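You operate a simulated robot arm through the tools that you are given. There is no shell and no other tool. Be economical: measure what you need, move in short steps, check, and stop when the job is done.

You are at the controls of a simulated robot arm. One attempt, no reset.

JOB
Butter the bun tray and line it with the parchment sheet.
Fine: tray on the baking mat, butter from the butter tin by the grease block, block back. A coat counts when it lies all over at full strength: go over it till it gets no stronger.

The check looks at the end state, three seconds after you hand in, the way a careful person would. Anything else that was tipped, shoved, dropped, spilled or broken makes it a failure. Flat cloth is picked up by pressing the open fingertips on it (5 to 10 N) and closing them slowly along it; thin cloth reads only 2 to 8 mm in the jaws.

ROBOT AND FRAMES
A 7-joint arm with a two-finger parallel gripper, fixed in place. Base frame: the origin is at the foot of the arm, x ahead of it, y to its left, z up. Lengths are in m, angles in degrees, forces in N, time in s.
Its first joint turns from -132.0 to 132.0 degrees. Payload 3.91 kg.
The tool frame sits at the grasp point between the pads (the TCP): z along the fingers, y along the line on which they close. The tips reach 0.03 m beyond it. The gripper opens to 0.11 m. The fingers are 0.02 m wide and 0.01 m thick; the gripper's body (0.048 by 0.112 m) begins 0.055 m behind the TCP.
Orientation is that of the tool frame in the base frame, as a unit quaternion [x, y, z, w]. With the fingers straight down and closing along the base's y, the tool's x points along the base's -x, its y along +y and its z along -z.

CONTROLS
- The arm moves only by the tool move_arm. Its argument "plan" is a list of rows, each a list of 7 numbers: the opening, from 0 (shut) to 1 (fully open), then the shift along the base's x, y, z in mm, then the turn, a rotation vector about the base's x, y, z in degrees. In form: [[gripper, x, y, z, ax, ay, az], ...]. A call has 1 to 10 rows; each row shifts and turns the commanded pose from where the row before left it. Rows are played at 5 a second. More than 0.05 m and 8.6 degrees between two rows, or a gripper value outside its range, and nothing of the call is played. Where a pose cannot be reached the arm comes as near as it can. A force on the tool above 40 N (or 10 N above the force at the start of the call, whichever is more), or a blocked arm, ends the call early, and 0.2 s more pass. The fingers move at their own pace (about 0.108 m/s each) and stop on an object; they squeeze with about 41 N. The grip force told is the motor's: it shows also when the fingers shut on nothing. Time passes only in rows, and 0.2 s behind the last, so rows that do not move let the fingers close. The reply holds the time, the measured pose of the TCP, the force on the tool along the base axes, the opening and the grip force, in the units named above and with some noise, with the torque about the TCP (base axes, N m) and any sound that the robot's microphone picked up.
- Cameras (640 x 400 px; columns grow to the right, rows downward): "scene" is fixed at [0.4011, 0.5014, 1.5292]; the picture's right is [0.46, 0.89, 0.00], its down [0.63, -0.33, -0.70] and it looks along [-0.62, 0.32, -0.72] (base axes); focal length 214 px, centre (320, 200). "wrist" rides on the gripper at [0.072, 0.017, -0.103] in the tool frame; the picture's right is [-0.23, 0.97, 0.00], its down [-0.76, -0.18, -0.62] and it looks along [-0.61, -0.14, 0.78] (tool axes); focal length 222 px, centre (320, 200). There is no depth. A picture from a camera that has moved, and an enlarged one, comes with that camera's place and axes in the base frame and with its lens.
- camera(camera): a new picture of that camera. The clock stands still meanwhile.
- close_up(camera, box): a new picture of the part [left, top, right, bottom] of that camera's present view, enlarged. The clock stands still meanwhile.
- job_done(): hands the job in; it is judged then, once.

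Go step by step. Nothing tells you positions but the pictures and the camera data: compare them with the known pose of the tool, close in by small moves and look again before you grip or let go. The budget is 120 turns and 64 pictures, counting those below and the enlarged ones. Unless the task says otherwise, let go and move clear before handing in.

The tools are called after "Request:" as name(argument=value, ...) on one line, values as JSON. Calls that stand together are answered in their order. move_arm: Moves the arm, as the interface text tells. Its arguments: {"type":"object","properties":{"plan":{"type":"array"}},"required":["plan"]} The other tools are called the same way: camera (camera) takes a picture; close_up (camera, box) takes an enlarged picture of a part of a camera's view; job_done () hands the job in.

At the start:

```text
time_s: 0.0
eef_pos: [0.1203, 0.5341, 1.2373]
tool_rot: [0.001, 1.0, 0.0, 0.0]
ft_force: [0.3, 0.3, 0.0]
ft_torque: [0.01, 0.02, 0.0]
gripper_width: 0.1098
grip_force: 0.0
```

scene: 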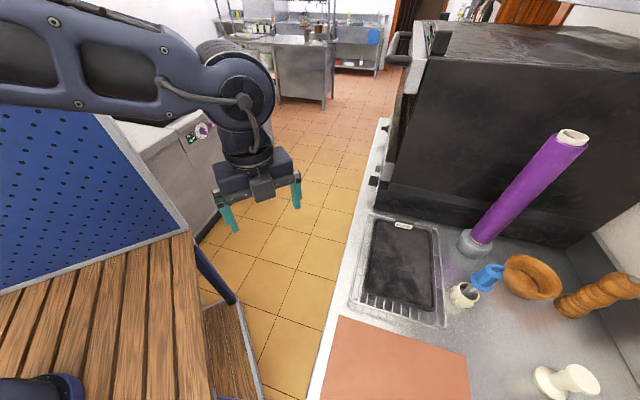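
wrist: 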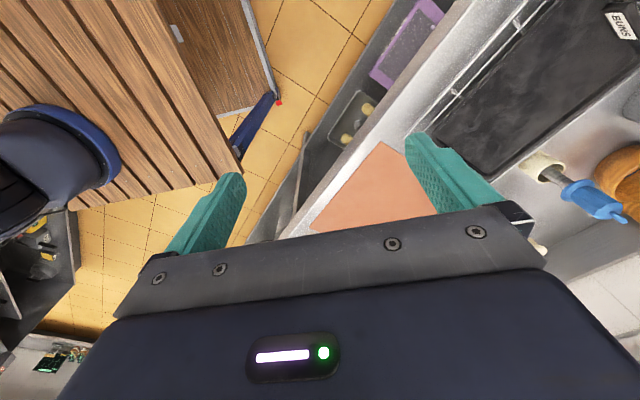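

I see a counter with a terracotta mat, a black tray labelled BUNS on a rack, a purple roll, a blue item, a bowl and some cream items. I'll look closer before moving.

Request:
close_up(camera="scene", box=[320, 200, 640, 400])

Request:
close_up(camera="scene", box=[430, 220, 590, 320])

Request:
close_up(camera="wrist", box=[280, 0, 640, 225])

```text
2.00 times, centred on (480, 300) of scene
camera zoom: at [0.4011, 0.5014, 1.5292], right [0.46, 0.89, 0.0], down [0.63, -0.33, -0.7], along [-0.62, 0.32, -0.72], focal length 429 px, centre (0, 0)
```

zoom: 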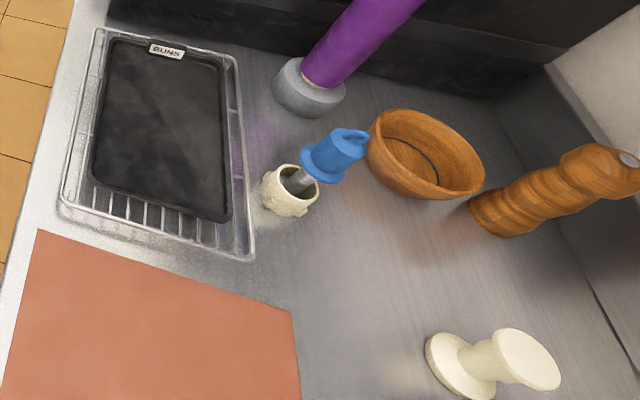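

```text
4.00 times, centred on (510, 270) of scene
camera zoom: at [0.4011, 0.5014, 1.5292], right [0.46, 0.89, 0.0], down [0.63, -0.33, -0.7], along [-0.62, 0.32, -0.72], focal length 858 px, centre (-440, -80)
```

zoom: 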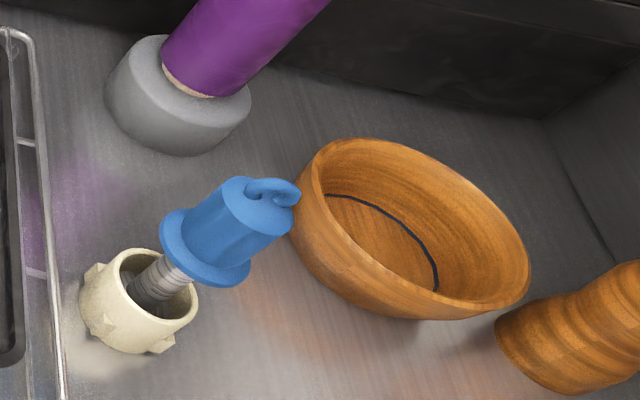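

```text
1.78 times, centred on (460, 112) of wrist
camera zoom: at [0.0463, 0.5504, 1.3387], right [0.23, 0.97, 0.0], down [0.76, -0.18, 0.62], along [0.61, -0.14, -0.78], focal length 395 px, centre (71, 356)
```

zoom: 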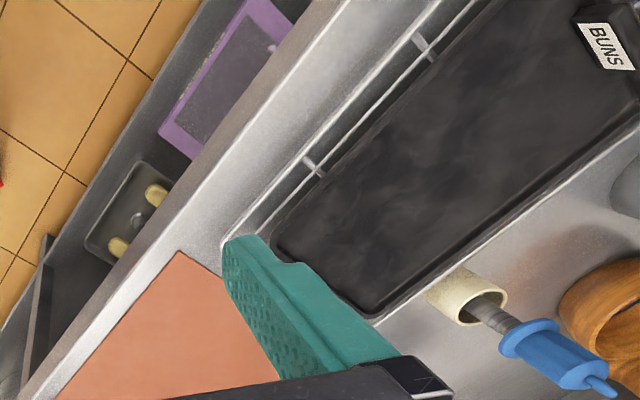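

The tray label works out near (0.14, 0.94, 0.96), so the counter top is at about z 0.95. I'll turn the wrist towards the counter to survey the rest of it.

Request:
move_arm(plan=[[1, 20, -5, 10, 0, 0, 8], [1, 20, -5, 10, 0, 0, 8], [1, 20, -5, 10, 0, 0, 8], [1, 20, -5, 10, 0, 0, 8], [1, 20, -5, 10, 0, 0, 8], [1, 20, -5, 10, 0, 0, 8], [1, 20, -5, 10, 0, 0, 8], [1, 20, -5, 10, 0, 0, 8]])

Request:
camera(camera="wrist")

Request:
camera(camera="scene")

```text
time_s: 1.8
eef_pos: [0.2798, 0.4941, 1.318]
tool_rot: [-0.53, 0.848, 0.0, 0.0]
ft_force: [-0.8, 1.0, 0.4]
ft_torque: [-0.03, -0.03, 0.01]
gripper_width: 0.1102
grip_force: 0.0
```

```text
58 pictures are left
camera wrist: at [0.2322, 0.4352, 1.42], right [-0.78, 0.63, 0.0], down [0.49, 0.61, 0.62], along [0.39, 0.48, -0.78], focal length 222 px, centre (320, 200)
```

wrist: 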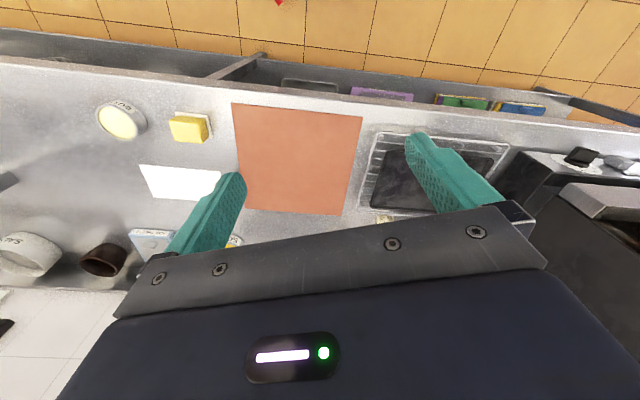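

```text
57 pictures are left
```

scene: 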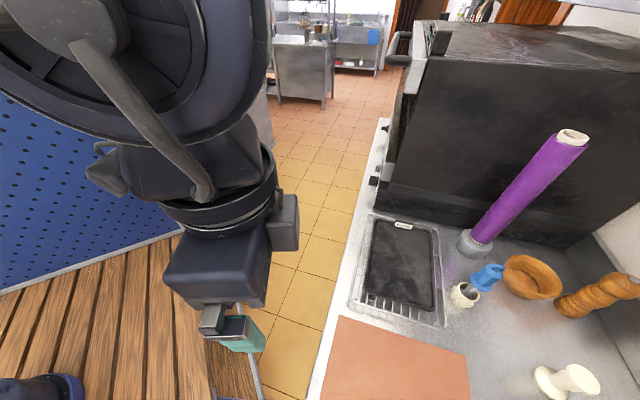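

Now I can see the round tin with yellow contents, the yellow grease block, the white parchment sheet and the terracotta mat. Next I'll enlarge those.

Request:
close_up(camera="wrist", box=[80, 80, 240, 180])

Request:
close_up(camera="wrist", box=[0, 160, 256, 320])

```text
4.00 times, centred on (160, 130) of wrist
camera zoom: at [0.2322, 0.4352, 1.42], right [-0.78, 0.63, 0.0], down [0.49, 0.61, 0.62], along [0.39, 0.48, -0.78], focal length 888 px, centre (960, 480)
```

zoom: 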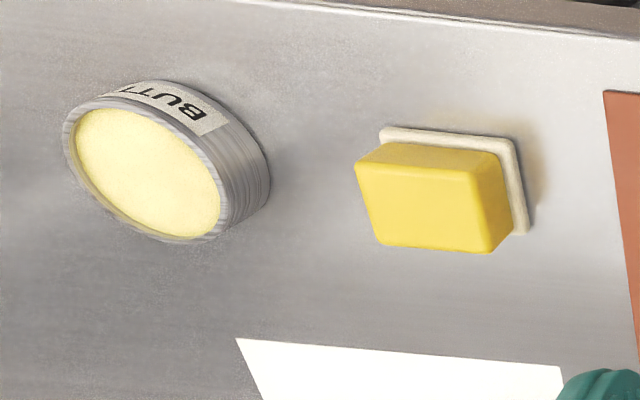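

```text
2.50 times, centred on (128, 240) of wrist
camera zoom: at [0.2322, 0.4352, 1.42], right [-0.78, 0.63, 0.0], down [0.49, 0.61, 0.62], along [0.39, 0.48, -0.78], focal length 555 px, centre (800, 100)
```

zoom: 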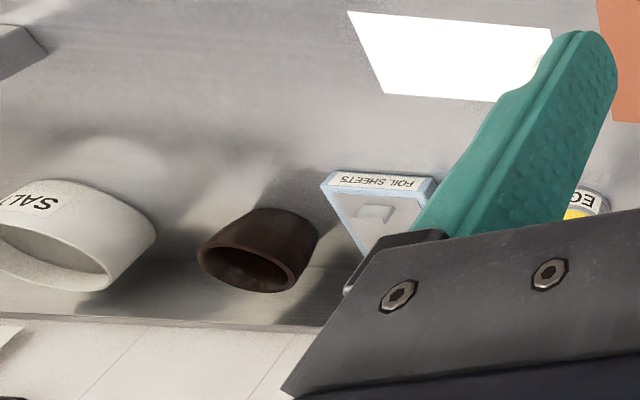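

In counter axes (45° to the base), the tray centre is near (0.23, 0.85), the mat centre near (0.455, 0.61), the tin near (0.64, 0.30) and the block near (0.535, 0.40). Next I'll move over the tray to look at its rim.

Request:
move_arm(plan=[[1, -10, 38, -8, 0, 0, -2.4], [1, -10, 38, -8, 0, 0, -2.4], [1, -10, 38, -8, 0, 0, -2.4], [1, -10, 38, -8, 0, 0, -2.4], [1, -10, 38, -8, 0, 0, -2.4], [1, -10, 38, -8, 0, 0, -2.4], [1, -10, 38, -8, 0, 0, -2.4], [1, -10, 38, -8, 0, 0, -2.2]])

Request:
camera(camera="wrist")

Request:
close_up(camera="scene", box=[345, 200, 465, 335])

```text
time_s: 3.6
eef_pos: [0.1985, 0.7984, 1.2531]
tool_rot: [-0.382, 0.924, 0.002, 0.0]
ft_force: [-0.2, -1.6, 1.2]
ft_torque: [0.03, 0.02, 0.0]
gripper_width: 0.1101
grip_force: 0.2
```

```text
54 pictures are left
camera wrist: at [0.1341, 0.7592, 1.3554], right [-0.53, 0.85, 0.0], down [0.66, 0.41, 0.62], along [0.53, 0.33, -0.78], focal length 222 px, centre (320, 200)
```

wrist: 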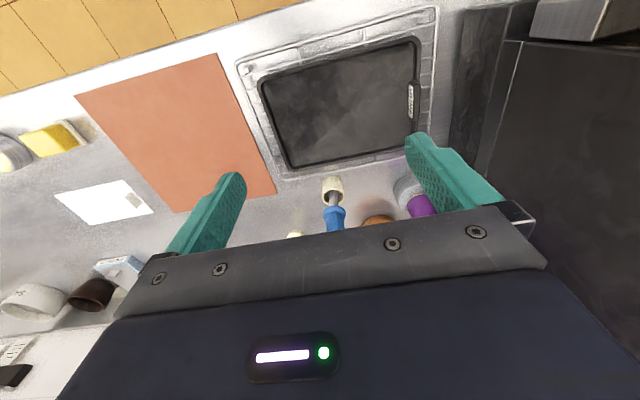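

```text
2.96 times, centred on (405, 268) of scene
camera zoom: at [0.4011, 0.5014, 1.5292], right [0.46, 0.89, 0.0], down [0.63, -0.33, -0.7], along [-0.62, 0.32, -0.72], focal length 636 px, centre (68, 0)
```

zoom: 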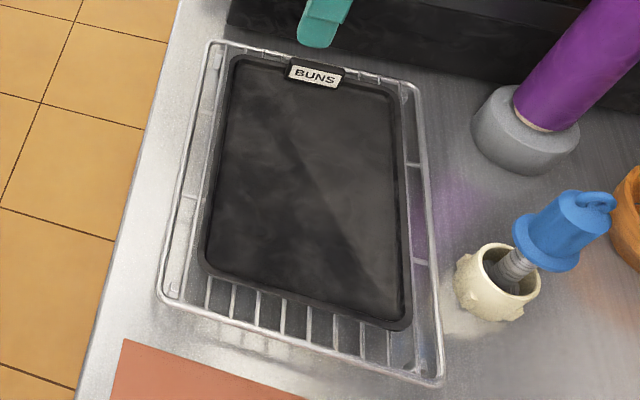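

Request:
close_up(camera="wrist", box=[230, 0, 450, 185])

Request:
close_up(camera="wrist", box=[0, 100, 200, 250])

```text
2.16 times, centred on (340, 92) of wrist
camera zoom: at [0.1341, 0.7592, 1.3554], right [-0.53, 0.85, 0.0], down [0.66, 0.41, 0.62], along [0.53, 0.33, -0.78], focal length 480 px, centre (277, 432)
```

zoom: 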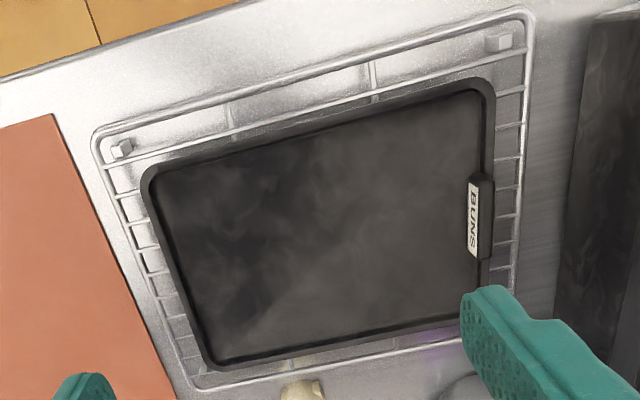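

```text
2.67 times, centred on (100, 175) of wrist
camera zoom: at [0.1341, 0.7592, 1.3554], right [-0.53, 0.85, 0.0], down [0.66, 0.41, 0.62], along [0.53, 0.33, -0.78], focal length 592 px, centre (907, 267)
```

zoom: 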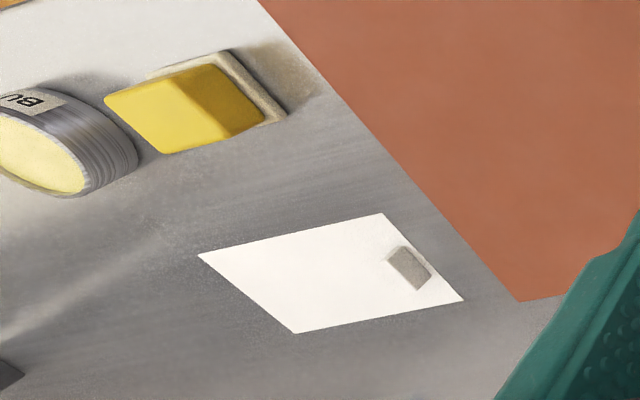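

The tray has a shallow raised rim and sits on a wire rack. I'll turn the wrist so the fingers close across its near long side.

Request:
move_arm(plan=[[1, -2, 0, 0, 0, 0, 8.5], [1, -2, 0, 0, 0, 0, 8.5], [1, -2, 0, 0, 0, 0, 8.5], [1, -2, 0, 0, 0, 0, 8.5], [1, -3, 0, 0, 0, 0, 8.5], [1, -3, 0, 0, 0, 0, 8.5], [1, -3, 0, 0, 0, 0, 8.5], [1, -3, 0, 0, 0, 0, 8.5], [1, -3, 0, 0, 0, 0, 8.5], [1, -3, 0, -30, 0, 0, 8.5]])

Request:
move_arm(plan=[[1, 0, 0, -40, 0, 0, 5], [1, 0, 0, -40, 0, 0, 0], [1, 0, 0, -30, 0, 0, 0]])

Request:
camera(camera="wrist")

```text
time_s: 5.8
eef_pos: [0.174, 0.7972, 1.2216]
tool_rot: [0.907, -0.422, -0.001, 0.001]
ft_force: [0.1, 0.5, -0.5]
ft_torque: [0.0, -0.01, -0.01]
gripper_width: 0.1101
grip_force: 0.1
```

```text
time_s: 6.6
eef_pos: [0.1743, 0.7967, 1.1137]
tool_rot: [0.924, -0.383, -0.001, 0.0]
ft_force: [-0.9, 0.2, -0.4]
ft_torque: [0.0, 0.0, 0.01]
gripper_width: 0.1102
grip_force: 0.0
```

```text
50 pictures are left
camera wrist: at [0.2123, 0.7343, 1.2144], right [-0.85, -0.53, 0.0], down [-0.41, 0.66, 0.62], along [-0.33, 0.53, -0.78], focal length 222 px, centre (320, 200)
```

wrist: 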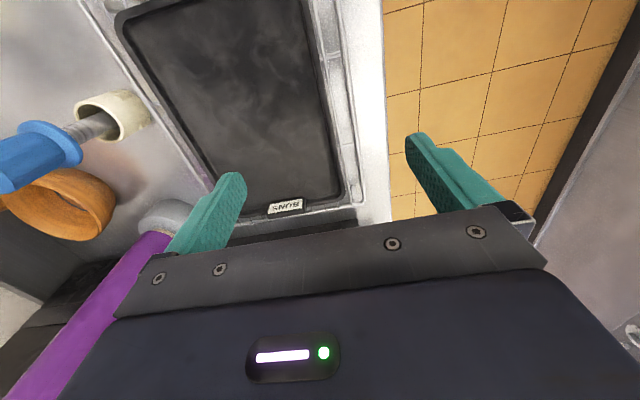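

Request:
close_up(camera="wrist", box=[240, 30, 400, 130])

```text
4.00 times, centred on (320, 80) of wrist
camera zoom: at [0.2123, 0.7343, 1.2144], right [-0.85, -0.53, 0.0], down [-0.41, 0.66, 0.62], along [-0.33, 0.53, -0.78], focal length 888 px, centre (320, 680)
```

zoom: 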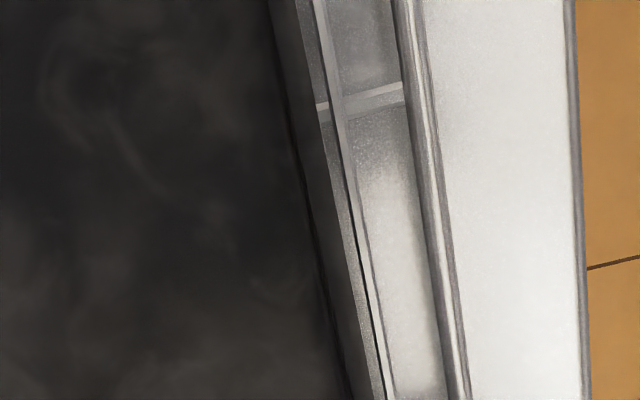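

The TCP is about 7 mm inside the rim line. I'll correct that, narrow the fingers and come down to just above the rim.

Request:
move_arm(plan=[[0.3, -5, -5, 0, 0, 0, 0], [0.3, 0, 0, -30, 0, 0, 0], [0.3, 0, 0, -30, 0, 0, 0], [0.3, 0, 0, -35, 0, 0, 0], [0.3, 0, 0, 0, 0, 0, 0]])

Request:
camera(camera="wrist")

```text
time_s: 7.8
eef_pos: [0.1685, 0.7932, 1.0176]
tool_rot: [0.924, -0.382, 0.0, 0.0]
ft_force: [-0.4, -0.6, 0.7]
ft_torque: [-0.04, 0.0, 0.03]
gripper_width: 0.0331
grip_force: 0.1
```

```text
48 pictures are left
camera wrist: at [0.2068, 0.7295, 1.1203], right [-0.85, -0.53, 0.0], down [-0.41, 0.66, 0.62], along [-0.33, 0.53, -0.78], focal length 222 px, centre (320, 200)
```

wrist: 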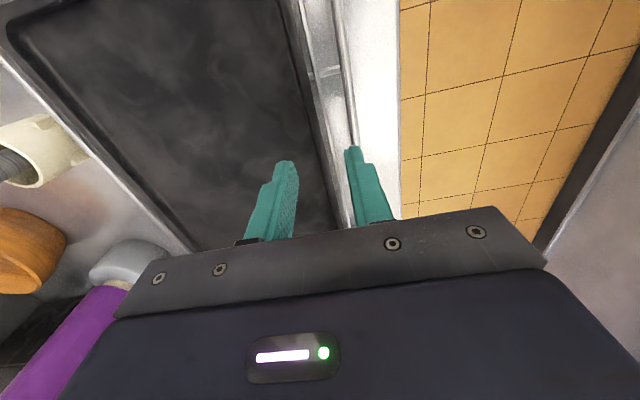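

Request:
close_up(camera="wrist", box=[260, 90, 380, 240])

```text
2.67 times, centred on (320, 165) of wrist
camera zoom: at [0.2068, 0.7295, 1.1203], right [-0.85, -0.53, 0.0], down [-0.41, 0.66, 0.62], along [-0.33, 0.53, -0.78], focal length 592 px, centre (320, 293)
```

zoom: 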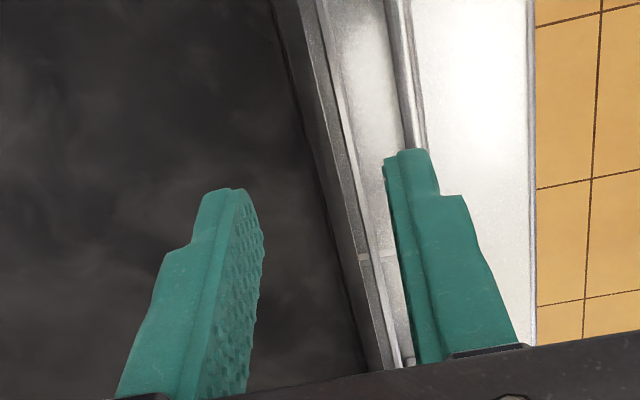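

The rim now lies between the fingertips. I'll go down in small steps and watch the force.

Request:
move_arm(plan=[[0.3, -1, -1, -15, 0, 0, 0], [0.3, 0, 0, -10, 0, 0, 0], [0.3, 0, 0, -4, 0, 0, 0], [0.3, 0, 0, -4, 0, 0, 0], [0.3, 0, 0, -3, 0, 0, 0]])

Request:
close_up(camera="wrist", box=[240, 110, 400, 235])

```text
time_s: 9.0
eef_pos: [0.167, 0.7908, 0.982]
tool_rot: [0.924, -0.382, 0.0, 0.0]
ft_force: [0.5, 0.2, 0.1]
ft_torque: [0.01, -0.01, 0.0]
gripper_width: 0.033
grip_force: 0.1
```

```text
3.20 times, centred on (320, 172) of wrist
camera zoom: at [0.2055, 0.7281, 1.0838], right [-0.85, -0.53, 0.0], down [-0.41, 0.66, 0.62], along [-0.33, 0.53, -0.78], focal length 711 px, centre (320, 288)
```

zoom: 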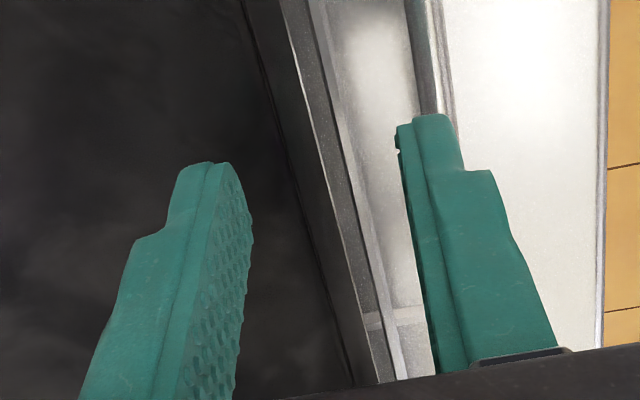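

Request:
move_arm(plan=[[0.3, 0, 0, -3, 0, 0, 0], [0.3, 0, 0, -3, 0, 0, 0], [0.3, 0, 0, -3, 0, 0, 0], [0.3, 0, 0, -3, 0, 0, 0]])

Request:
close_up(camera="wrist", box=[240, 110, 400, 235])

```text
time_s: 10.0
eef_pos: [0.1689, 0.7902, 0.9694]
tool_rot: [0.924, -0.382, -0.001, 0.0]
ft_force: [-0.7, -0.3, 2.3]
ft_torque: [0.03, -0.02, -0.01]
gripper_width: 0.033
grip_force: 0.1
```

```text
3.20 times, centred on (320, 172) of wrist
camera zoom: at [0.206, 0.7276, 1.0722], right [-0.85, -0.53, 0.0], down [-0.41, 0.66, 0.62], along [-0.33, 0.53, -0.78], focal length 711 px, centre (320, 288)
```

zoom: 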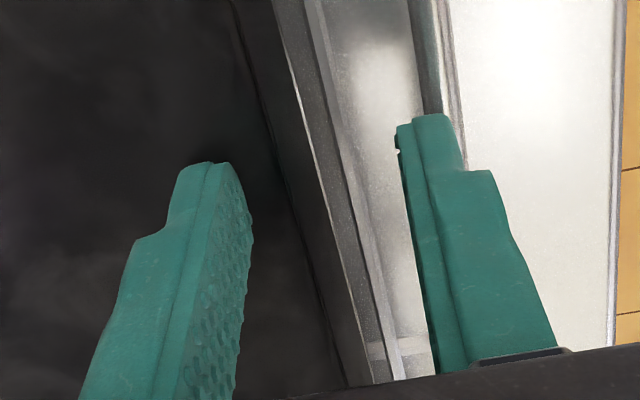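

Request:
move_arm(plan=[[0.3, 0, 0, -2, 0, 0, 0], [0.3, 0, 0, 0, 0, 0, 0]])

```text
time_s: 10.6
eef_pos: [0.1674, 0.7904, 0.9693]
tool_rot: [0.924, -0.383, 0.0, -0.001]
ft_force: [0.9, -2.4, 25.1]
ft_torque: [0.25, -0.4, -0.06]
gripper_width: 0.0324
grip_force: 0.1
```

The inner fingertip touched the tray floor at a tip height of about 0.939. I'll back off 2 mm and close on the rim.

Request:
move_arm(plan=[[0.3, 0, 0, 4, 0, 0, 0], [0.2, 0, 0, 0, 0, 0, 0], [0.1, 0, 0, 0, 0, 0, 0], [0.05, 0, 0, 0, 0, 0, 0], [0, 0, 0, 0, 0, 0, 0], [0, 0, 0, 0, 0, 0, 0]])

Request:
close_up(camera="wrist", box=[240, 110, 400, 235])

```text
time_s: 12.0
eef_pos: [0.1681, 0.7899, 0.9712]
tool_rot: [0.924, -0.383, 0.001, 0.0]
ft_force: [0.0, -0.1, -1.3]
ft_torque: [-0.18, -0.15, -0.06]
gripper_width: 0.0032
grip_force: 41.0
```

```text
3.20 times, centred on (320, 172) of wrist
camera zoom: at [0.206, 0.7277, 1.0737], right [-0.85, -0.53, 0.0], down [-0.41, 0.66, 0.62], along [-0.33, 0.53, -0.78], focal length 711 px, centre (320, 288)
```

zoom: 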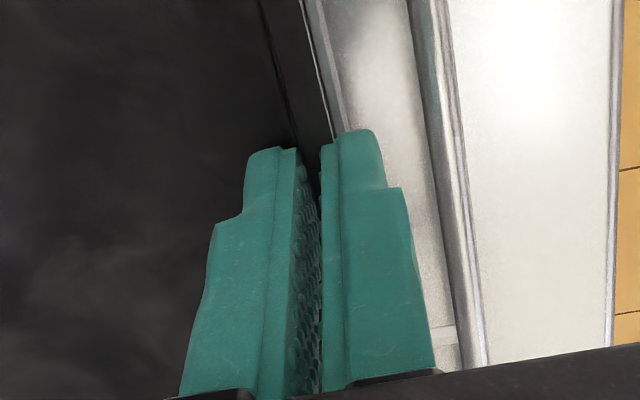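

The fingers hold the 3 mm tray wall. I'll lift a little and check for sag.

Request:
move_arm(plan=[[0, 0, 0, 4, 0, 0, 0], [0, 0, 0, 8, 0, 0, 0], [0, 0, 0, 12, 0, 0, 0], [0, 0, 0, 15, 0, 0, 0], [0, 0, 0, 15, 0, 0, 0], [0, 0, 0, 0, 0, 0, 0]])

Request:
camera(camera="scene")

Request:
camera(camera="wrist")

```text
time_s: 13.4
eef_pos: [0.1671, 0.7904, 1.0257]
tool_rot: [0.924, -0.383, 0.0, 0.0]
ft_force: [0.3, -0.3, -3.1]
ft_torque: [-0.22, 0.09, 0.0]
gripper_width: 0.0035
grip_force: 40.8
```

```text
43 pictures are left
```

scene: 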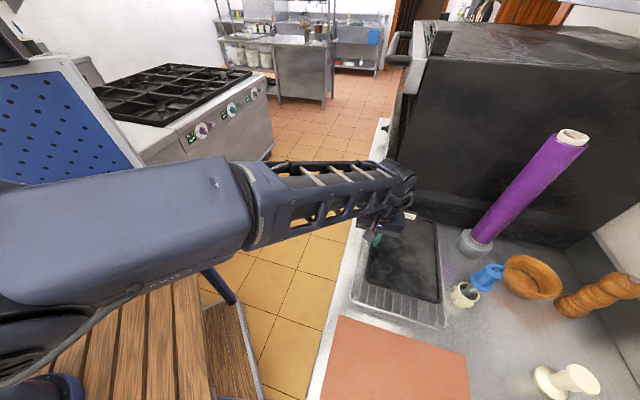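

```text
42 pictures are left
camera wrist: at [0.206, 0.728, 1.1278], right [-0.85, -0.53, 0.0], down [-0.41, 0.66, 0.62], along [-0.33, 0.53, -0.78], focal length 222 px, centre (320, 200)
```

wrist: 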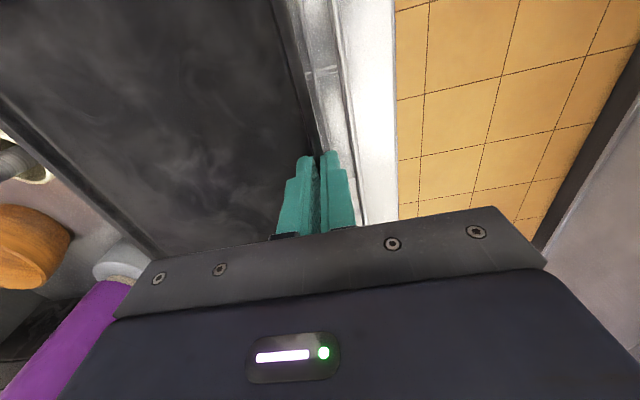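

The tray hangs level and weighs about 3 N. I'll carry it along the counter to the mat.

Request:
move_arm(plan=[[0, 0, 0, 15, 0, 0, 0], [0, 15, -14, 5, 0, 0, 0], [0, 30, -28, 0, 0, 0, 0], [0, 34, -33, 0, 0, 0, 0], [0, 34, -33, 0, 0, 0, 0], [0, 34, -33, 0, 0, 0, 0], [0, 34, -33, 0, 0, 0, 0], [0, 30, -28, 0, 0, 0, 0], [0, 15, -14, 0, 0, 0, 0], [0, 6, -5, 0, 0, 0, 0]])

Request:
camera(camera="scene")

Request:
camera(camera="wrist")

```text
time_s: 15.6
eef_pos: [0.4004, 0.5709, 1.0463]
tool_rot: [0.924, -0.383, 0.0, 0.0]
ft_force: [-0.7, 0.2, -2.7]
ft_torque: [-0.25, 0.12, -0.01]
gripper_width: 0.0034
grip_force: 41.4
```

```text
41 pictures are left
```

scene: 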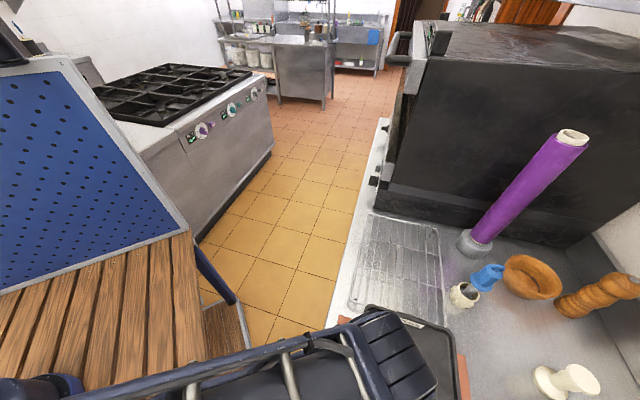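

```text
40 pictures are left
camera wrist: at [0.4384, 0.5086, 1.1482], right [-0.85, -0.53, 0.0], down [-0.41, 0.66, 0.62], along [-0.33, 0.53, -0.78], focal length 222 px, centre (320, 200)
```

wrist: 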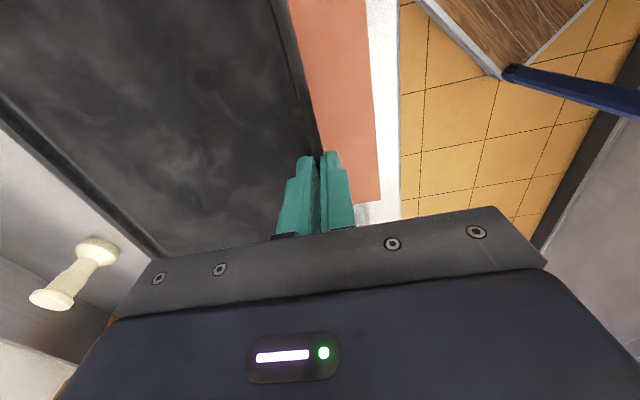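

The tray is over the mat but about 13 mm too far towards the oven. I'll correct that and lower it.

Request:
move_arm(plan=[[0, 9, -9, 0, 0, 0, 0], [0, 0, 0, -20, 0, 0, 0], [0, 0, 0, -20, 0, 0, 0], [0, 0, 0, -15, 0, 0, 0], [0, 0, 0, -10, 0, 0, 0], [0, 0, 0, 0, 0, 0, 0]])

Request:
camera(camera="scene")

Request:
camera(camera="wrist")

```text
time_s: 17.0
eef_pos: [0.4083, 0.5609, 0.9797]
tool_rot: [0.924, -0.382, 0.0, 0.0]
ft_force: [0.3, -0.6, -2.6]
ft_torque: [-0.25, 0.15, 0.01]
gripper_width: 0.0036
grip_force: 40.9
```

```text
39 pictures are left
```

scene: 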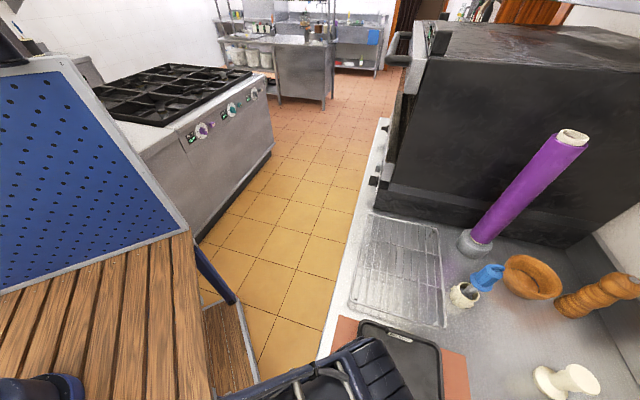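

```text
38 pictures are left
camera wrist: at [0.4468, 0.498, 1.0826], right [-0.85, -0.53, 0.0], down [-0.41, 0.66, 0.62], along [-0.33, 0.53, -0.78], focal length 222 px, centre (320, 200)
```

wrist: 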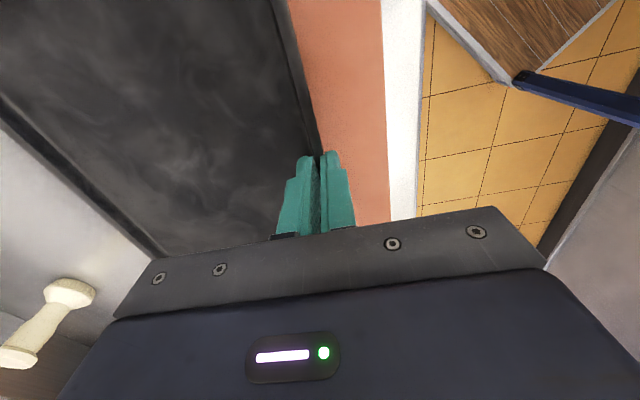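

Request:
move_arm(plan=[[0, 4, -4, -6, 0, 0, 0], [0, 0, 0, -5, 0, 0, 0], [0, 0, 0, -3, 0, 0, 0], [0, 0, 0, 0, 0, 0, 0]])

Request:
move_arm(plan=[[0, 0, 0, -3, 0, 0, 0], [0, 0, 0, -2, 0, 0, 0], [0, 0, 0, 0, 0, 0, 0]])

```text
time_s: 18.0
eef_pos: [0.4133, 0.5574, 0.9654]
tool_rot: [0.924, -0.382, 0.0, -0.001]
ft_force: [0.8, 0.0, -3.4]
ft_torque: [-0.21, 0.13, 0.0]
gripper_width: 0.0034
grip_force: 41.1
```

```text
time_s: 18.8
eef_pos: [0.4129, 0.5562, 0.9601]
tool_rot: [0.924, -0.383, 0.0, 0.0]
ft_force: [-0.5, 1.0, -2.8]
ft_torque: [-0.26, 0.15, 0.03]
gripper_width: 0.004
grip_force: 40.8
```

Request:
move_arm(plan=[[0, 0, 0, -3, 0, 0, 0], [0, 0, 0, -2, 0, 0, 0], [0, 0, 0, 0, 0, 0, 0]])

Request:
move_arm(plan=[[0, 0, 0, -3, 0, 0, 0], [0, 0, 0, 0, 0, 0, 0]])

```text
time_s: 19.6
eef_pos: [0.4123, 0.5571, 0.9567]
tool_rot: [0.924, -0.382, 0.0, 0.0]
ft_force: [0.1, 0.6, -2.4]
ft_torque: [-0.26, 0.14, -0.01]
gripper_width: 0.0036
grip_force: 41.2
```

```text
time_s: 20.2
eef_pos: [0.413, 0.5585, 0.9536]
tool_rot: [0.924, -0.382, 0.0, 0.0]
ft_force: [-0.2, 0.7, -2.6]
ft_torque: [-0.25, 0.12, -0.01]
gripper_width: 0.0034
grip_force: 41.3
```

Request:
move_arm(plan=[[0, 0, 0, -3, 0, 0, 0], [0, 0, 0, -2, 0, 0, 0], [0, 0, 0, 0, 0, 0, 0]])

Request:
move_arm(plan=[[0, 0, 0, -2, 0, 0, 0], [0, 0, 0, 0, 0, 0, 0]])

Request:
close_up(camera="scene", box=[320, 280, 500, 400])

```text
time_s: 21.0
eef_pos: [0.4125, 0.5579, 0.9475]
tool_rot: [0.924, -0.382, 0.0, 0.0]
ft_force: [-0.4, 0.2, -2.4]
ft_torque: [-0.22, 0.14, 0.03]
gripper_width: 0.0039
grip_force: 41.2
```

```text
time_s: 21.6
eef_pos: [0.4123, 0.558, 0.9466]
tool_rot: [0.924, -0.383, 0.0, 0.0]
ft_force: [-0.4, -0.3, -1.9]
ft_torque: [-0.22, 0.15, 0.01]
gripper_width: 0.0038
grip_force: 41.0
```

```text
3.33 times, centred on (410, 340) of scene
camera zoom: at [0.4011, 0.5014, 1.5292], right [0.46, 0.89, 0.0], down [0.63, -0.33, -0.7], along [-0.62, 0.32, -0.72], focal length 715 px, centre (20, -267)
```

zoom: 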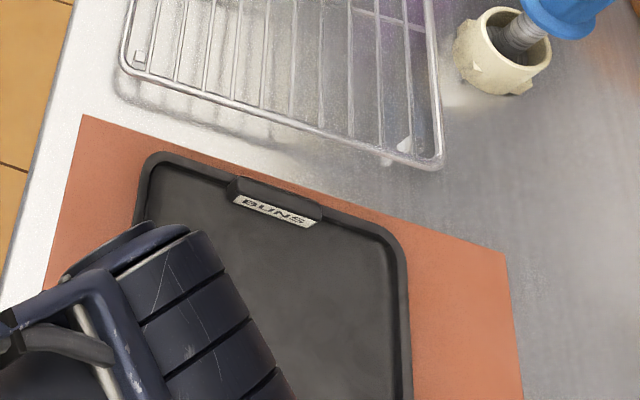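

Request:
move_arm(plan=[[0, 0, 0, -2, 0, 0, 0], [0, 0, 0, -2, 0, 0, 0], [0, 0, 0, 0, 0, 0, 0]])

Request:
move_arm(plan=[[0, 0, 0, -2, 0, 0, 0], [0, 0, 0, -2, 0, 0, 0], [0, 0, 0, 0, 0, 0, 0]])

Request:
move_arm(plan=[[0, 0, 0, -2, 0, 0, 0], [0, 0, 0, 0, 0, 0, 0]])

```text
time_s: 22.4
eef_pos: [0.4118, 0.5571, 0.9424]
tool_rot: [0.924, -0.383, -0.001, 0.0]
ft_force: [0.6, -1.6, -2.1]
ft_torque: [-0.08, 0.12, 0.02]
gripper_width: 0.0037
grip_force: 41.2
```

```text
time_s: 23.2
eef_pos: [0.4128, 0.557, 0.9405]
tool_rot: [0.924, -0.383, 0.0, 0.0]
ft_force: [-2.0, 0.1, 1.8]
ft_torque: [-0.02, 0.01, 0.08]
gripper_width: 0.0034
grip_force: 40.8
```

```text
time_s: 23.8
eef_pos: [0.4133, 0.5577, 0.9371]
tool_rot: [0.924, -0.383, 0.0, -0.002]
ft_force: [-2.7, -5.0, 34.4]
ft_torque: [-0.15, 0.11, 0.06]
gripper_width: 0.0038
grip_force: 41.2
```

The tray is down on the mat. I'll release it, rise and check.

Request:
move_arm(plan=[[0, 0, 0, 2, 0, 0, 0], [0.1, 0, 0, 0, 0, 0, 0], [0.2, 0, 0, 0, 0, 0, 0], [0.3, 0, 0, 0, 0, 0, 0], [0.3, 0, 0, 20, 0, 0, 0], [0.3, 0, 0, 40, 0, 0, 0], [0.5, 0, 0, 45, 0, 0, 0], [1, 0, 0, 50, 0, 0, 0], [1, 0, 0, 50, 0, 0, 0]])

Request:
move_arm(plan=[[1, 0, 0, 20, 0, 0, -8.5], [1, 0, -5, 20, 0, 0, -8.5], [1, 0, -5, 10, 0, 0, -8.5], [1, 0, -5, 10, 0, 0, -8.5], [1, 0, -5, 10, 0, 0, -8.5], [1, 0, -5, 10, 0, 0, -8.5], [1, 0, -5, 0, 0, 0, -8.5], [1, 0, -5, 0, 0, 0, -8.5], [1, 0, -5, 0, 0, 0, -8.5], [1, 0, -5, 0, 0, 0, -8.5]])

Request:
camera(camera="wrist")

```text
time_s: 25.8
eef_pos: [0.4131, 0.5582, 1.1432]
tool_rot: [0.924, -0.382, 0.001, 0.001]
ft_force: [0.6, -0.2, -0.2]
ft_torque: [-0.02, 0.06, 0.01]
gripper_width: 0.1102
grip_force: 0.0
```

```text
time_s: 28.0
eef_pos: [0.4136, 0.5118, 1.2243]
tool_rot: [-0.422, 0.907, -0.001, 0.001]
ft_force: [0.4, 0.1, 0.0]
ft_torque: [0.02, 0.03, -0.02]
gripper_width: 0.1098
grip_force: 0.0
```

```text
36 pictures are left
camera wrist: at [0.3522, 0.4674, 1.3261], right [-0.6, 0.8, 0.0], down [0.63, 0.47, 0.62], along [0.5, 0.37, -0.78], focal length 222 px, centre (320, 200)
```

wrist: 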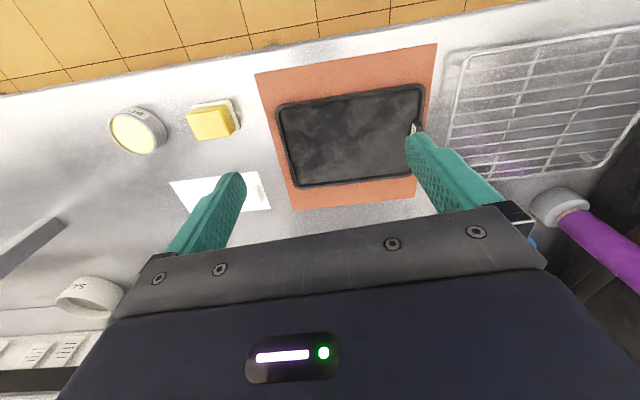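

The tray sits well inside the mat, spanning about u -0.01 to 0.24 and d 0.68 to 0.86 in counter axes. Next I'll hover over the grease block and look at it closely.

Request:
move_arm(plan=[[1, 32, -24, 0, 0, 0, -2.5], [1, 32, -24, 0, 0, 0, -2.5], [1, 32, -24, -20, 0, 0, 0], [1, 32, -24, -35, 0, 0, 0], [1, 32, -23, -45, 0, 0, 0], [1, 0, 0, 0, 0, 0, 0]])

Request:
camera(camera="wrist")

Request:
close_up(camera="wrist", box=[240, 40, 400, 140])

```text
refused: row 4 steps farther than a row can; nothing moved
```

```text
35 pictures are left
camera wrist: at [0.3522, 0.4674, 1.3261], right [-0.6, 0.8, 0.0], down [0.63, 0.47, 0.62], along [0.5, 0.37, -0.78], focal length 222 px, centre (320, 200)
```

wrist: 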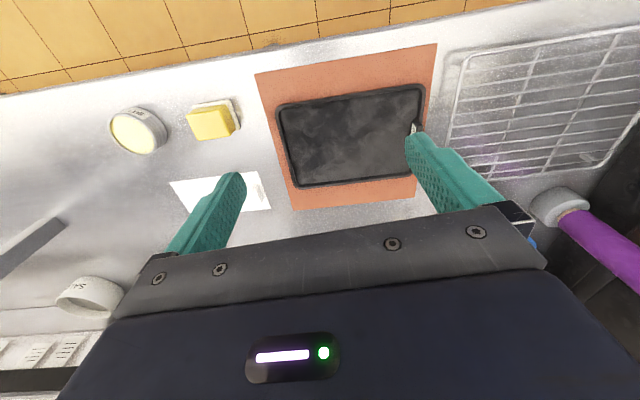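

```text
4.00 times, centred on (320, 90) of wrist
camera zoom: at [0.3522, 0.4674, 1.3261], right [-0.6, 0.8, 0.0], down [0.63, 0.47, 0.62], along [0.5, 0.37, -0.78], focal length 888 px, centre (320, 640)
```

zoom: 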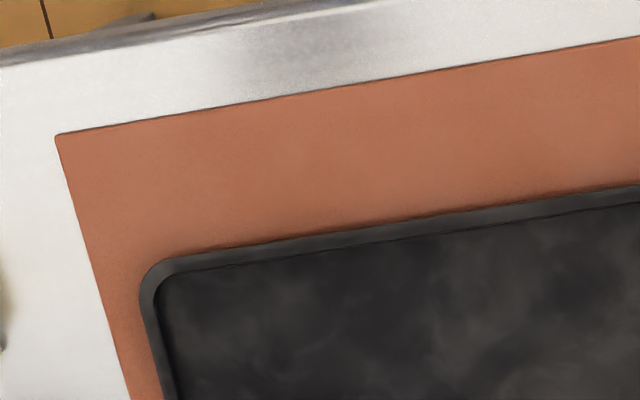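

One row stepped too far, so nothing moved. I'll send the same move with shorter steps.

Request:
move_arm(plan=[[1, 27, -20, 0, 0, 0, -2.5], [1, 27, -20, -15, 0, 0, -2.5], [1, 27, -20, -22, 0, 0, 0], [1, 27, -20, -22, 0, 0, 0], [1, 27, -20, -22, 0, 0, 0], [1, 26, -19, -20, 0, 0, 0], [1, 0, 0, 0, 0, 0, 0]])

Request:
camera(camera="wrist")

```text
time_s: 29.6
eef_pos: [0.5751, 0.3944, 1.1208]
tool_rot: [-0.382, 0.924, 0.0, 0.0]
ft_force: [0.8, -1.0, -0.1]
ft_torque: [0.0, 0.0, 0.0]
gripper_width: 0.1098
grip_force: 0.2
```

```text
33 pictures are left
camera wrist: at [0.5106, 0.3545, 1.2223], right [-0.53, 0.85, 0.0], down [0.66, 0.41, 0.62], along [0.53, 0.33, -0.78], focal length 222 px, centre (320, 200)
```

wrist: 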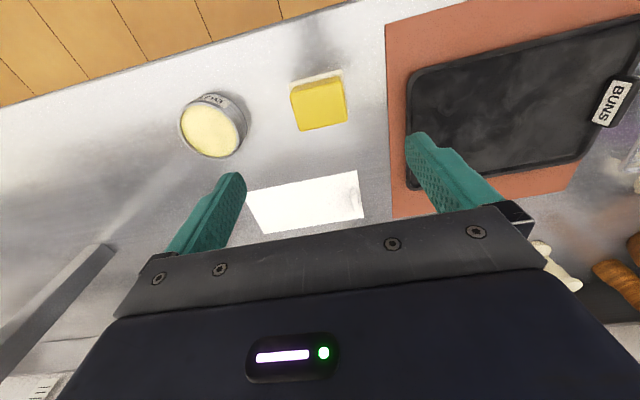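

Request:
close_up(camera="wrist", box=[170, 50, 394, 190])

Request:
close_up(camera="wrist", box=[240, 155, 400, 245])

```text
2.86 times, centred on (282, 120) of wrist
camera zoom: at [0.5106, 0.3545, 1.2223], right [-0.53, 0.85, 0.0], down [0.66, 0.41, 0.62], along [0.53, 0.33, -0.78], focal length 635 px, centre (429, 429)
```

zoom: 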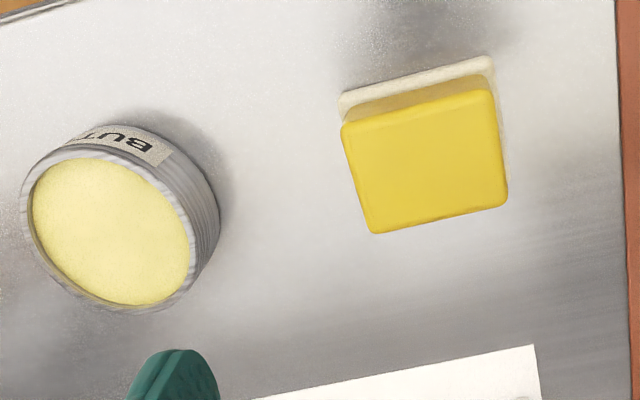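

```text
4.00 times, centred on (320, 200) of wrist
camera zoom: at [0.5106, 0.3545, 1.2223], right [-0.53, 0.85, 0.0], down [0.66, 0.41, 0.62], along [0.53, 0.33, -0.78], focal length 888 px, centre (320, 200)
```

zoom: 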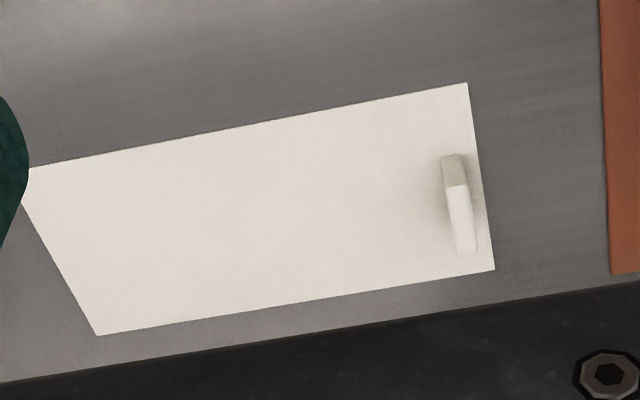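

The block has a yellow body on a cream pad, roughly 62 by 46 mm, and the parchment has a small upright tab for gripping. I'll lower over the block and check alignment.

Request:
move_arm(plan=[[1, 5, 1.5, -30, 0, 0, 0], [1, 0, 0, -40, 0, 0, 0], [1, 0, 0, -40, 0, 0, 0], [1, 0, 0, -20, 0, 0, 0], [1, 0, 0, 0, 0, 0, 0]])

Request:
close_up(camera="wrist", box=[160, 60, 480, 260])

```text
time_s: 30.8
eef_pos: [0.5791, 0.3932, 0.9909]
tool_rot: [-0.382, 0.924, -0.001, 0.0]
ft_force: [0.4, -0.6, -0.6]
ft_torque: [0.03, 0.01, 0.0]
gripper_width: 0.1097
grip_force: 0.0
```

```text
2.00 times, centred on (320, 160) of wrist
camera zoom: at [0.5152, 0.3547, 1.0933], right [-0.53, 0.85, 0.0], down [0.66, 0.41, 0.62], along [0.53, 0.33, -0.78], focal length 444 px, centre (320, 280)
```

zoom: 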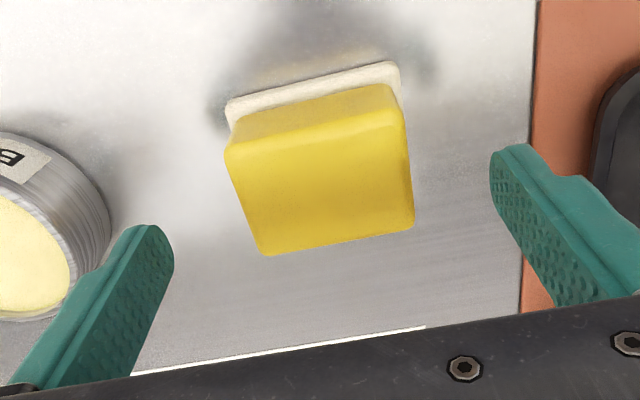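

Request:
move_arm(plan=[[1, 2, 3, -15, 0, 0, 0], [1, 0, 0, -15, 0, 0, 0], [1, 0, 0, -8, 0, 0, 0], [0.8, 0, 0, 0, 0, 0, 0], [0.65, 0, 0, 0, 0, 0, 0], [0.55, 0, 0, 0, 0, 0, 0], [0.45, 0, 0, 0, 0, 0, 0], [0.3, 0, 0, 0, 0, 0, 0], [0.2, 0, 0, 0, 0, 0, 0]])

Request:
close_up(camera="wrist", box=[160, 60, 480, 260])

```text
time_s: 32.8
eef_pos: [0.581, 0.3964, 0.9546]
tool_rot: [-0.383, 0.924, -0.001, 0.001]
ft_force: [0.1, -0.2, 0.2]
ft_torque: [-0.02, -0.04, -0.01]
gripper_width: 0.0635
grip_force: 41.5
```

```text
2.00 times, centred on (320, 160) of wrist
camera zoom: at [0.5171, 0.3585, 1.0568], right [-0.53, 0.85, 0.0], down [0.66, 0.41, 0.62], along [0.53, 0.33, -0.78], focal length 444 px, centre (320, 280)
```

zoom: 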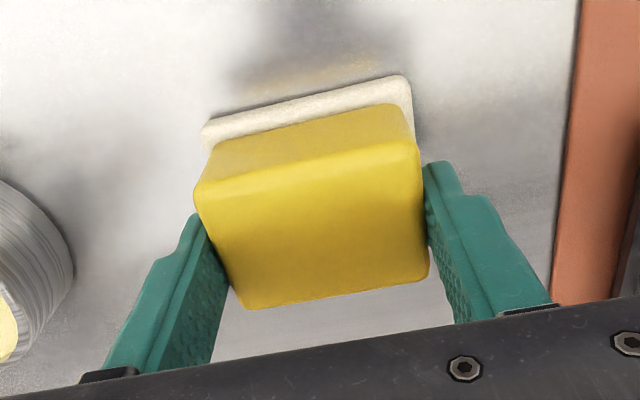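

The block is gripped at 63.5 mm, and its home is TCP (0.581, 0.396, 0.955). I'll lift it and see what comes along.

Request:
move_arm(plan=[[0.2, 0, 0, 5, 0, 0, 0], [0.2, 0, 0, 20, 0, 0, 0], [0.2, 0, 0, 40, 0, 0, 0], [0.2, 0, 0, 0, 0, 0, 0]])

Request:
camera(camera="wrist")

```text
time_s: 33.8
eef_pos: [0.5817, 0.3968, 1.0192]
tool_rot: [-0.382, 0.924, -0.001, 0.0]
ft_force: [0.5, 0.0, -0.5]
ft_torque: [0.01, 0.01, 0.0]
gripper_width: 0.0633
grip_force: 41.5
```

```text
28 pictures are left
camera wrist: at [0.517, 0.3576, 1.1212], right [-0.53, 0.85, 0.0], down [0.66, 0.41, 0.62], along [0.53, 0.33, -0.78], focal length 222 px, centre (320, 200)
```

wrist: 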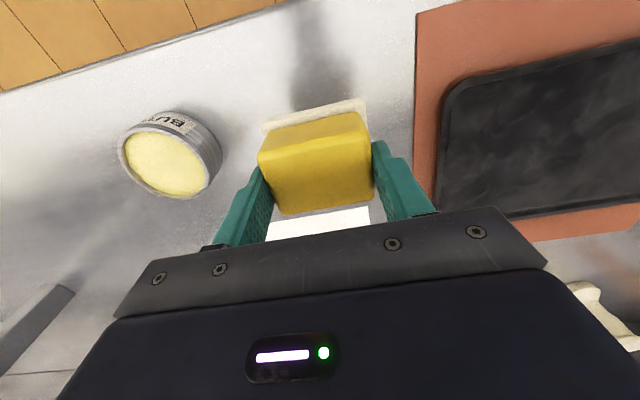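

The cream pad came up with the block, so it is the applicator face. I'll go above the butter tin, near (0.686, 0.286).

Request:
move_arm(plan=[[0.2, 15, -16, 10, 0, 0, 0], [0.2, 30, -32, 10, 0, 0, 0], [0.2, 30, -32, 0, 0, 0, 0], [0.2, 20, -21, 0, 0, 0, 0], [0.2, 10, -10, 0, 0, 0, 0], [0.2, 0, 0, 0, 0, 0, 0]])

Request:
close_up(camera="wrist", box=[160, 0, 480, 240])

```text
time_s: 35.2
eef_pos: [0.6837, 0.2862, 1.0403]
tool_rot: [-0.383, 0.924, 0.0, -0.001]
ft_force: [-0.1, -0.6, 0.1]
ft_torque: [0.0, -0.03, 0.0]
gripper_width: 0.0633
grip_force: 40.8
```

```text
1.67 times, centred on (320, 120) of wrist
camera zoom: at [0.6194, 0.2473, 1.1427], right [-0.53, 0.85, 0.0], down [0.66, 0.41, 0.62], along [0.53, 0.33, -0.78], focal length 370 px, centre (320, 333)
```

zoom: 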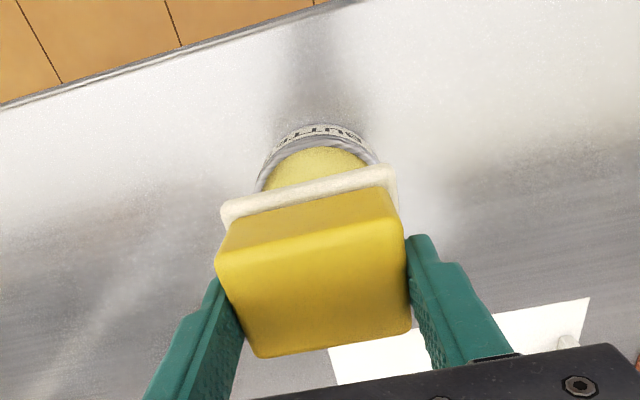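

Request:
move_arm(plan=[[0.2, 1, 5, -20, 0, 0, 0], [0.2, 0, 0, -20, 0, 0, 0], [0.2, 0, 0, -4, 0, 0, 0], [0.2, 0, 0, -3, 0, 0, 0], [0.2, 0, 0, -2, 0, 0, 0], [0.2, 0, 0, 0, 0, 0, 0]])

Request:
move_arm(plan=[[0.2, 0, 0, -2, 0, 0, 0], [0.2, 0, 0, 0, 0, 0, 0]])

Request:
move_arm(plan=[[0.2, 0, 0, -2, 0, 0, 0], [0.2, 0, 0, 0, 0, 0, 0]])

```text
time_s: 36.6
eef_pos: [0.6856, 0.2913, 0.9923]
tool_rot: [-0.384, 0.923, 0.001, 0.002]
ft_force: [-2.0, 1.6, 38.0]
ft_torque: [0.12, -0.04, -0.01]
gripper_width: 0.0635
grip_force: 41.0
```

```text
time_s: 37.2
eef_pos: [0.6864, 0.2921, 0.9901]
tool_rot: [-0.383, 0.924, 0.0, 0.0]
ft_force: [2.0, 4.2, 38.1]
ft_torque: [0.11, -0.16, 0.03]
gripper_width: 0.0632
grip_force: 40.8
```

```text
time_s: 37.8
eef_pos: [0.686, 0.2923, 0.9881]
tool_rot: [-0.383, 0.924, 0.0, 0.0]
ft_force: [0.3, 0.9, 36.5]
ft_torque: [-0.05, 0.01, -0.03]
gripper_width: 0.0632
grip_force: 41.1
```

I pressed the pad on the butter, and the block slid a few mm up in the grip. I'll lift, check the butter surface, and carry the block to the tray's near corner.

Request:
move_arm(plan=[[0.2, 0, 0, 20, 0, 0, 0], [0.2, 0, 0, 35, 0, 0, 0], [0.2, -30, 36, 0, 0, 0, 0], [0.2, -30, 36, 0, 0, 0, 0], [0.2, -30, 36, 0, 0, 0, 0], [0.2, -30, 36, 0, 0, 0, 0], [0.2, -30, 36, 0, 0, 0, 0], [0.2, -30, 36, 0, 0, 0, 0], [0.2, -18, 22, 0, 0, 0, 0], [0.2, 0, 0, 0, 0, 0, 0]])

Request:
camera(camera="wrist")

```text
time_s: 40.0
eef_pos: [0.4879, 0.5316, 1.0421]
tool_rot: [-0.383, 0.924, -0.001, 0.0]
ft_force: [0.0, 0.4, -0.7]
ft_torque: [0.0, 0.01, 0.01]
gripper_width: 0.0633
grip_force: 40.3
```

```text
26 pictures are left
camera wrist: at [0.4254, 0.4919, 1.1445], right [-0.53, 0.85, 0.0], down [0.66, 0.41, 0.62], along [0.53, 0.33, -0.78], focal length 222 px, centre (320, 200)
```

wrist: 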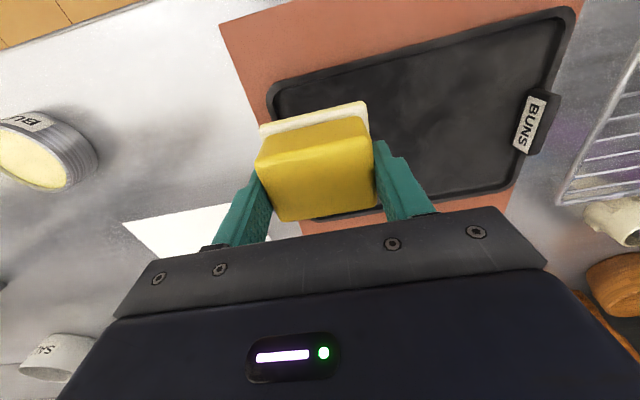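

Alignment with the tray corner looks right. I'll lower carefully until contact with the tray floor.

Request:
move_arm(plan=[[0.2, -2, -2, -30, 0, 0, 0], [0.2, 0, 0, -30, 0, 0, 0], [0.2, 0, 0, -5, 0, 0, 0], [0.2, 0, 0, 0, 0, 0, 0]])

Request:
move_arm(plan=[[0.2, 0, 0, -4, 0, 0, 0], [0.2, 0, 0, 0, 0, 0, 0]])

Request:
move_arm(plan=[[0.2, 0, 0, -3, 0, 0, 0], [0.2, 0, 0, 0, 0, 0, 0]])

```text
time_s: 41.0
eef_pos: [0.487, 0.5286, 0.9755]
tool_rot: [-0.383, 0.924, 0.0, -0.001]
ft_force: [0.6, -0.3, -0.7]
ft_torque: [0.01, -0.02, -0.01]
gripper_width: 0.0633
grip_force: 41.0
```

```text
time_s: 41.6
eef_pos: [0.4873, 0.5277, 0.9718]
tool_rot: [-0.382, 0.924, 0.0, 0.0]
ft_force: [0.3, -0.3, -1.5]
ft_torque: [0.0, -0.04, -0.05]
gripper_width: 0.0635
grip_force: 40.6
```

```text
time_s: 42.2
eef_pos: [0.4867, 0.5281, 0.9699]
tool_rot: [-0.383, 0.924, 0.0, -0.001]
ft_force: [0.3, 0.5, -1.5]
ft_torque: [0.05, 0.05, 0.0]
gripper_width: 0.0634
grip_force: 40.9
```

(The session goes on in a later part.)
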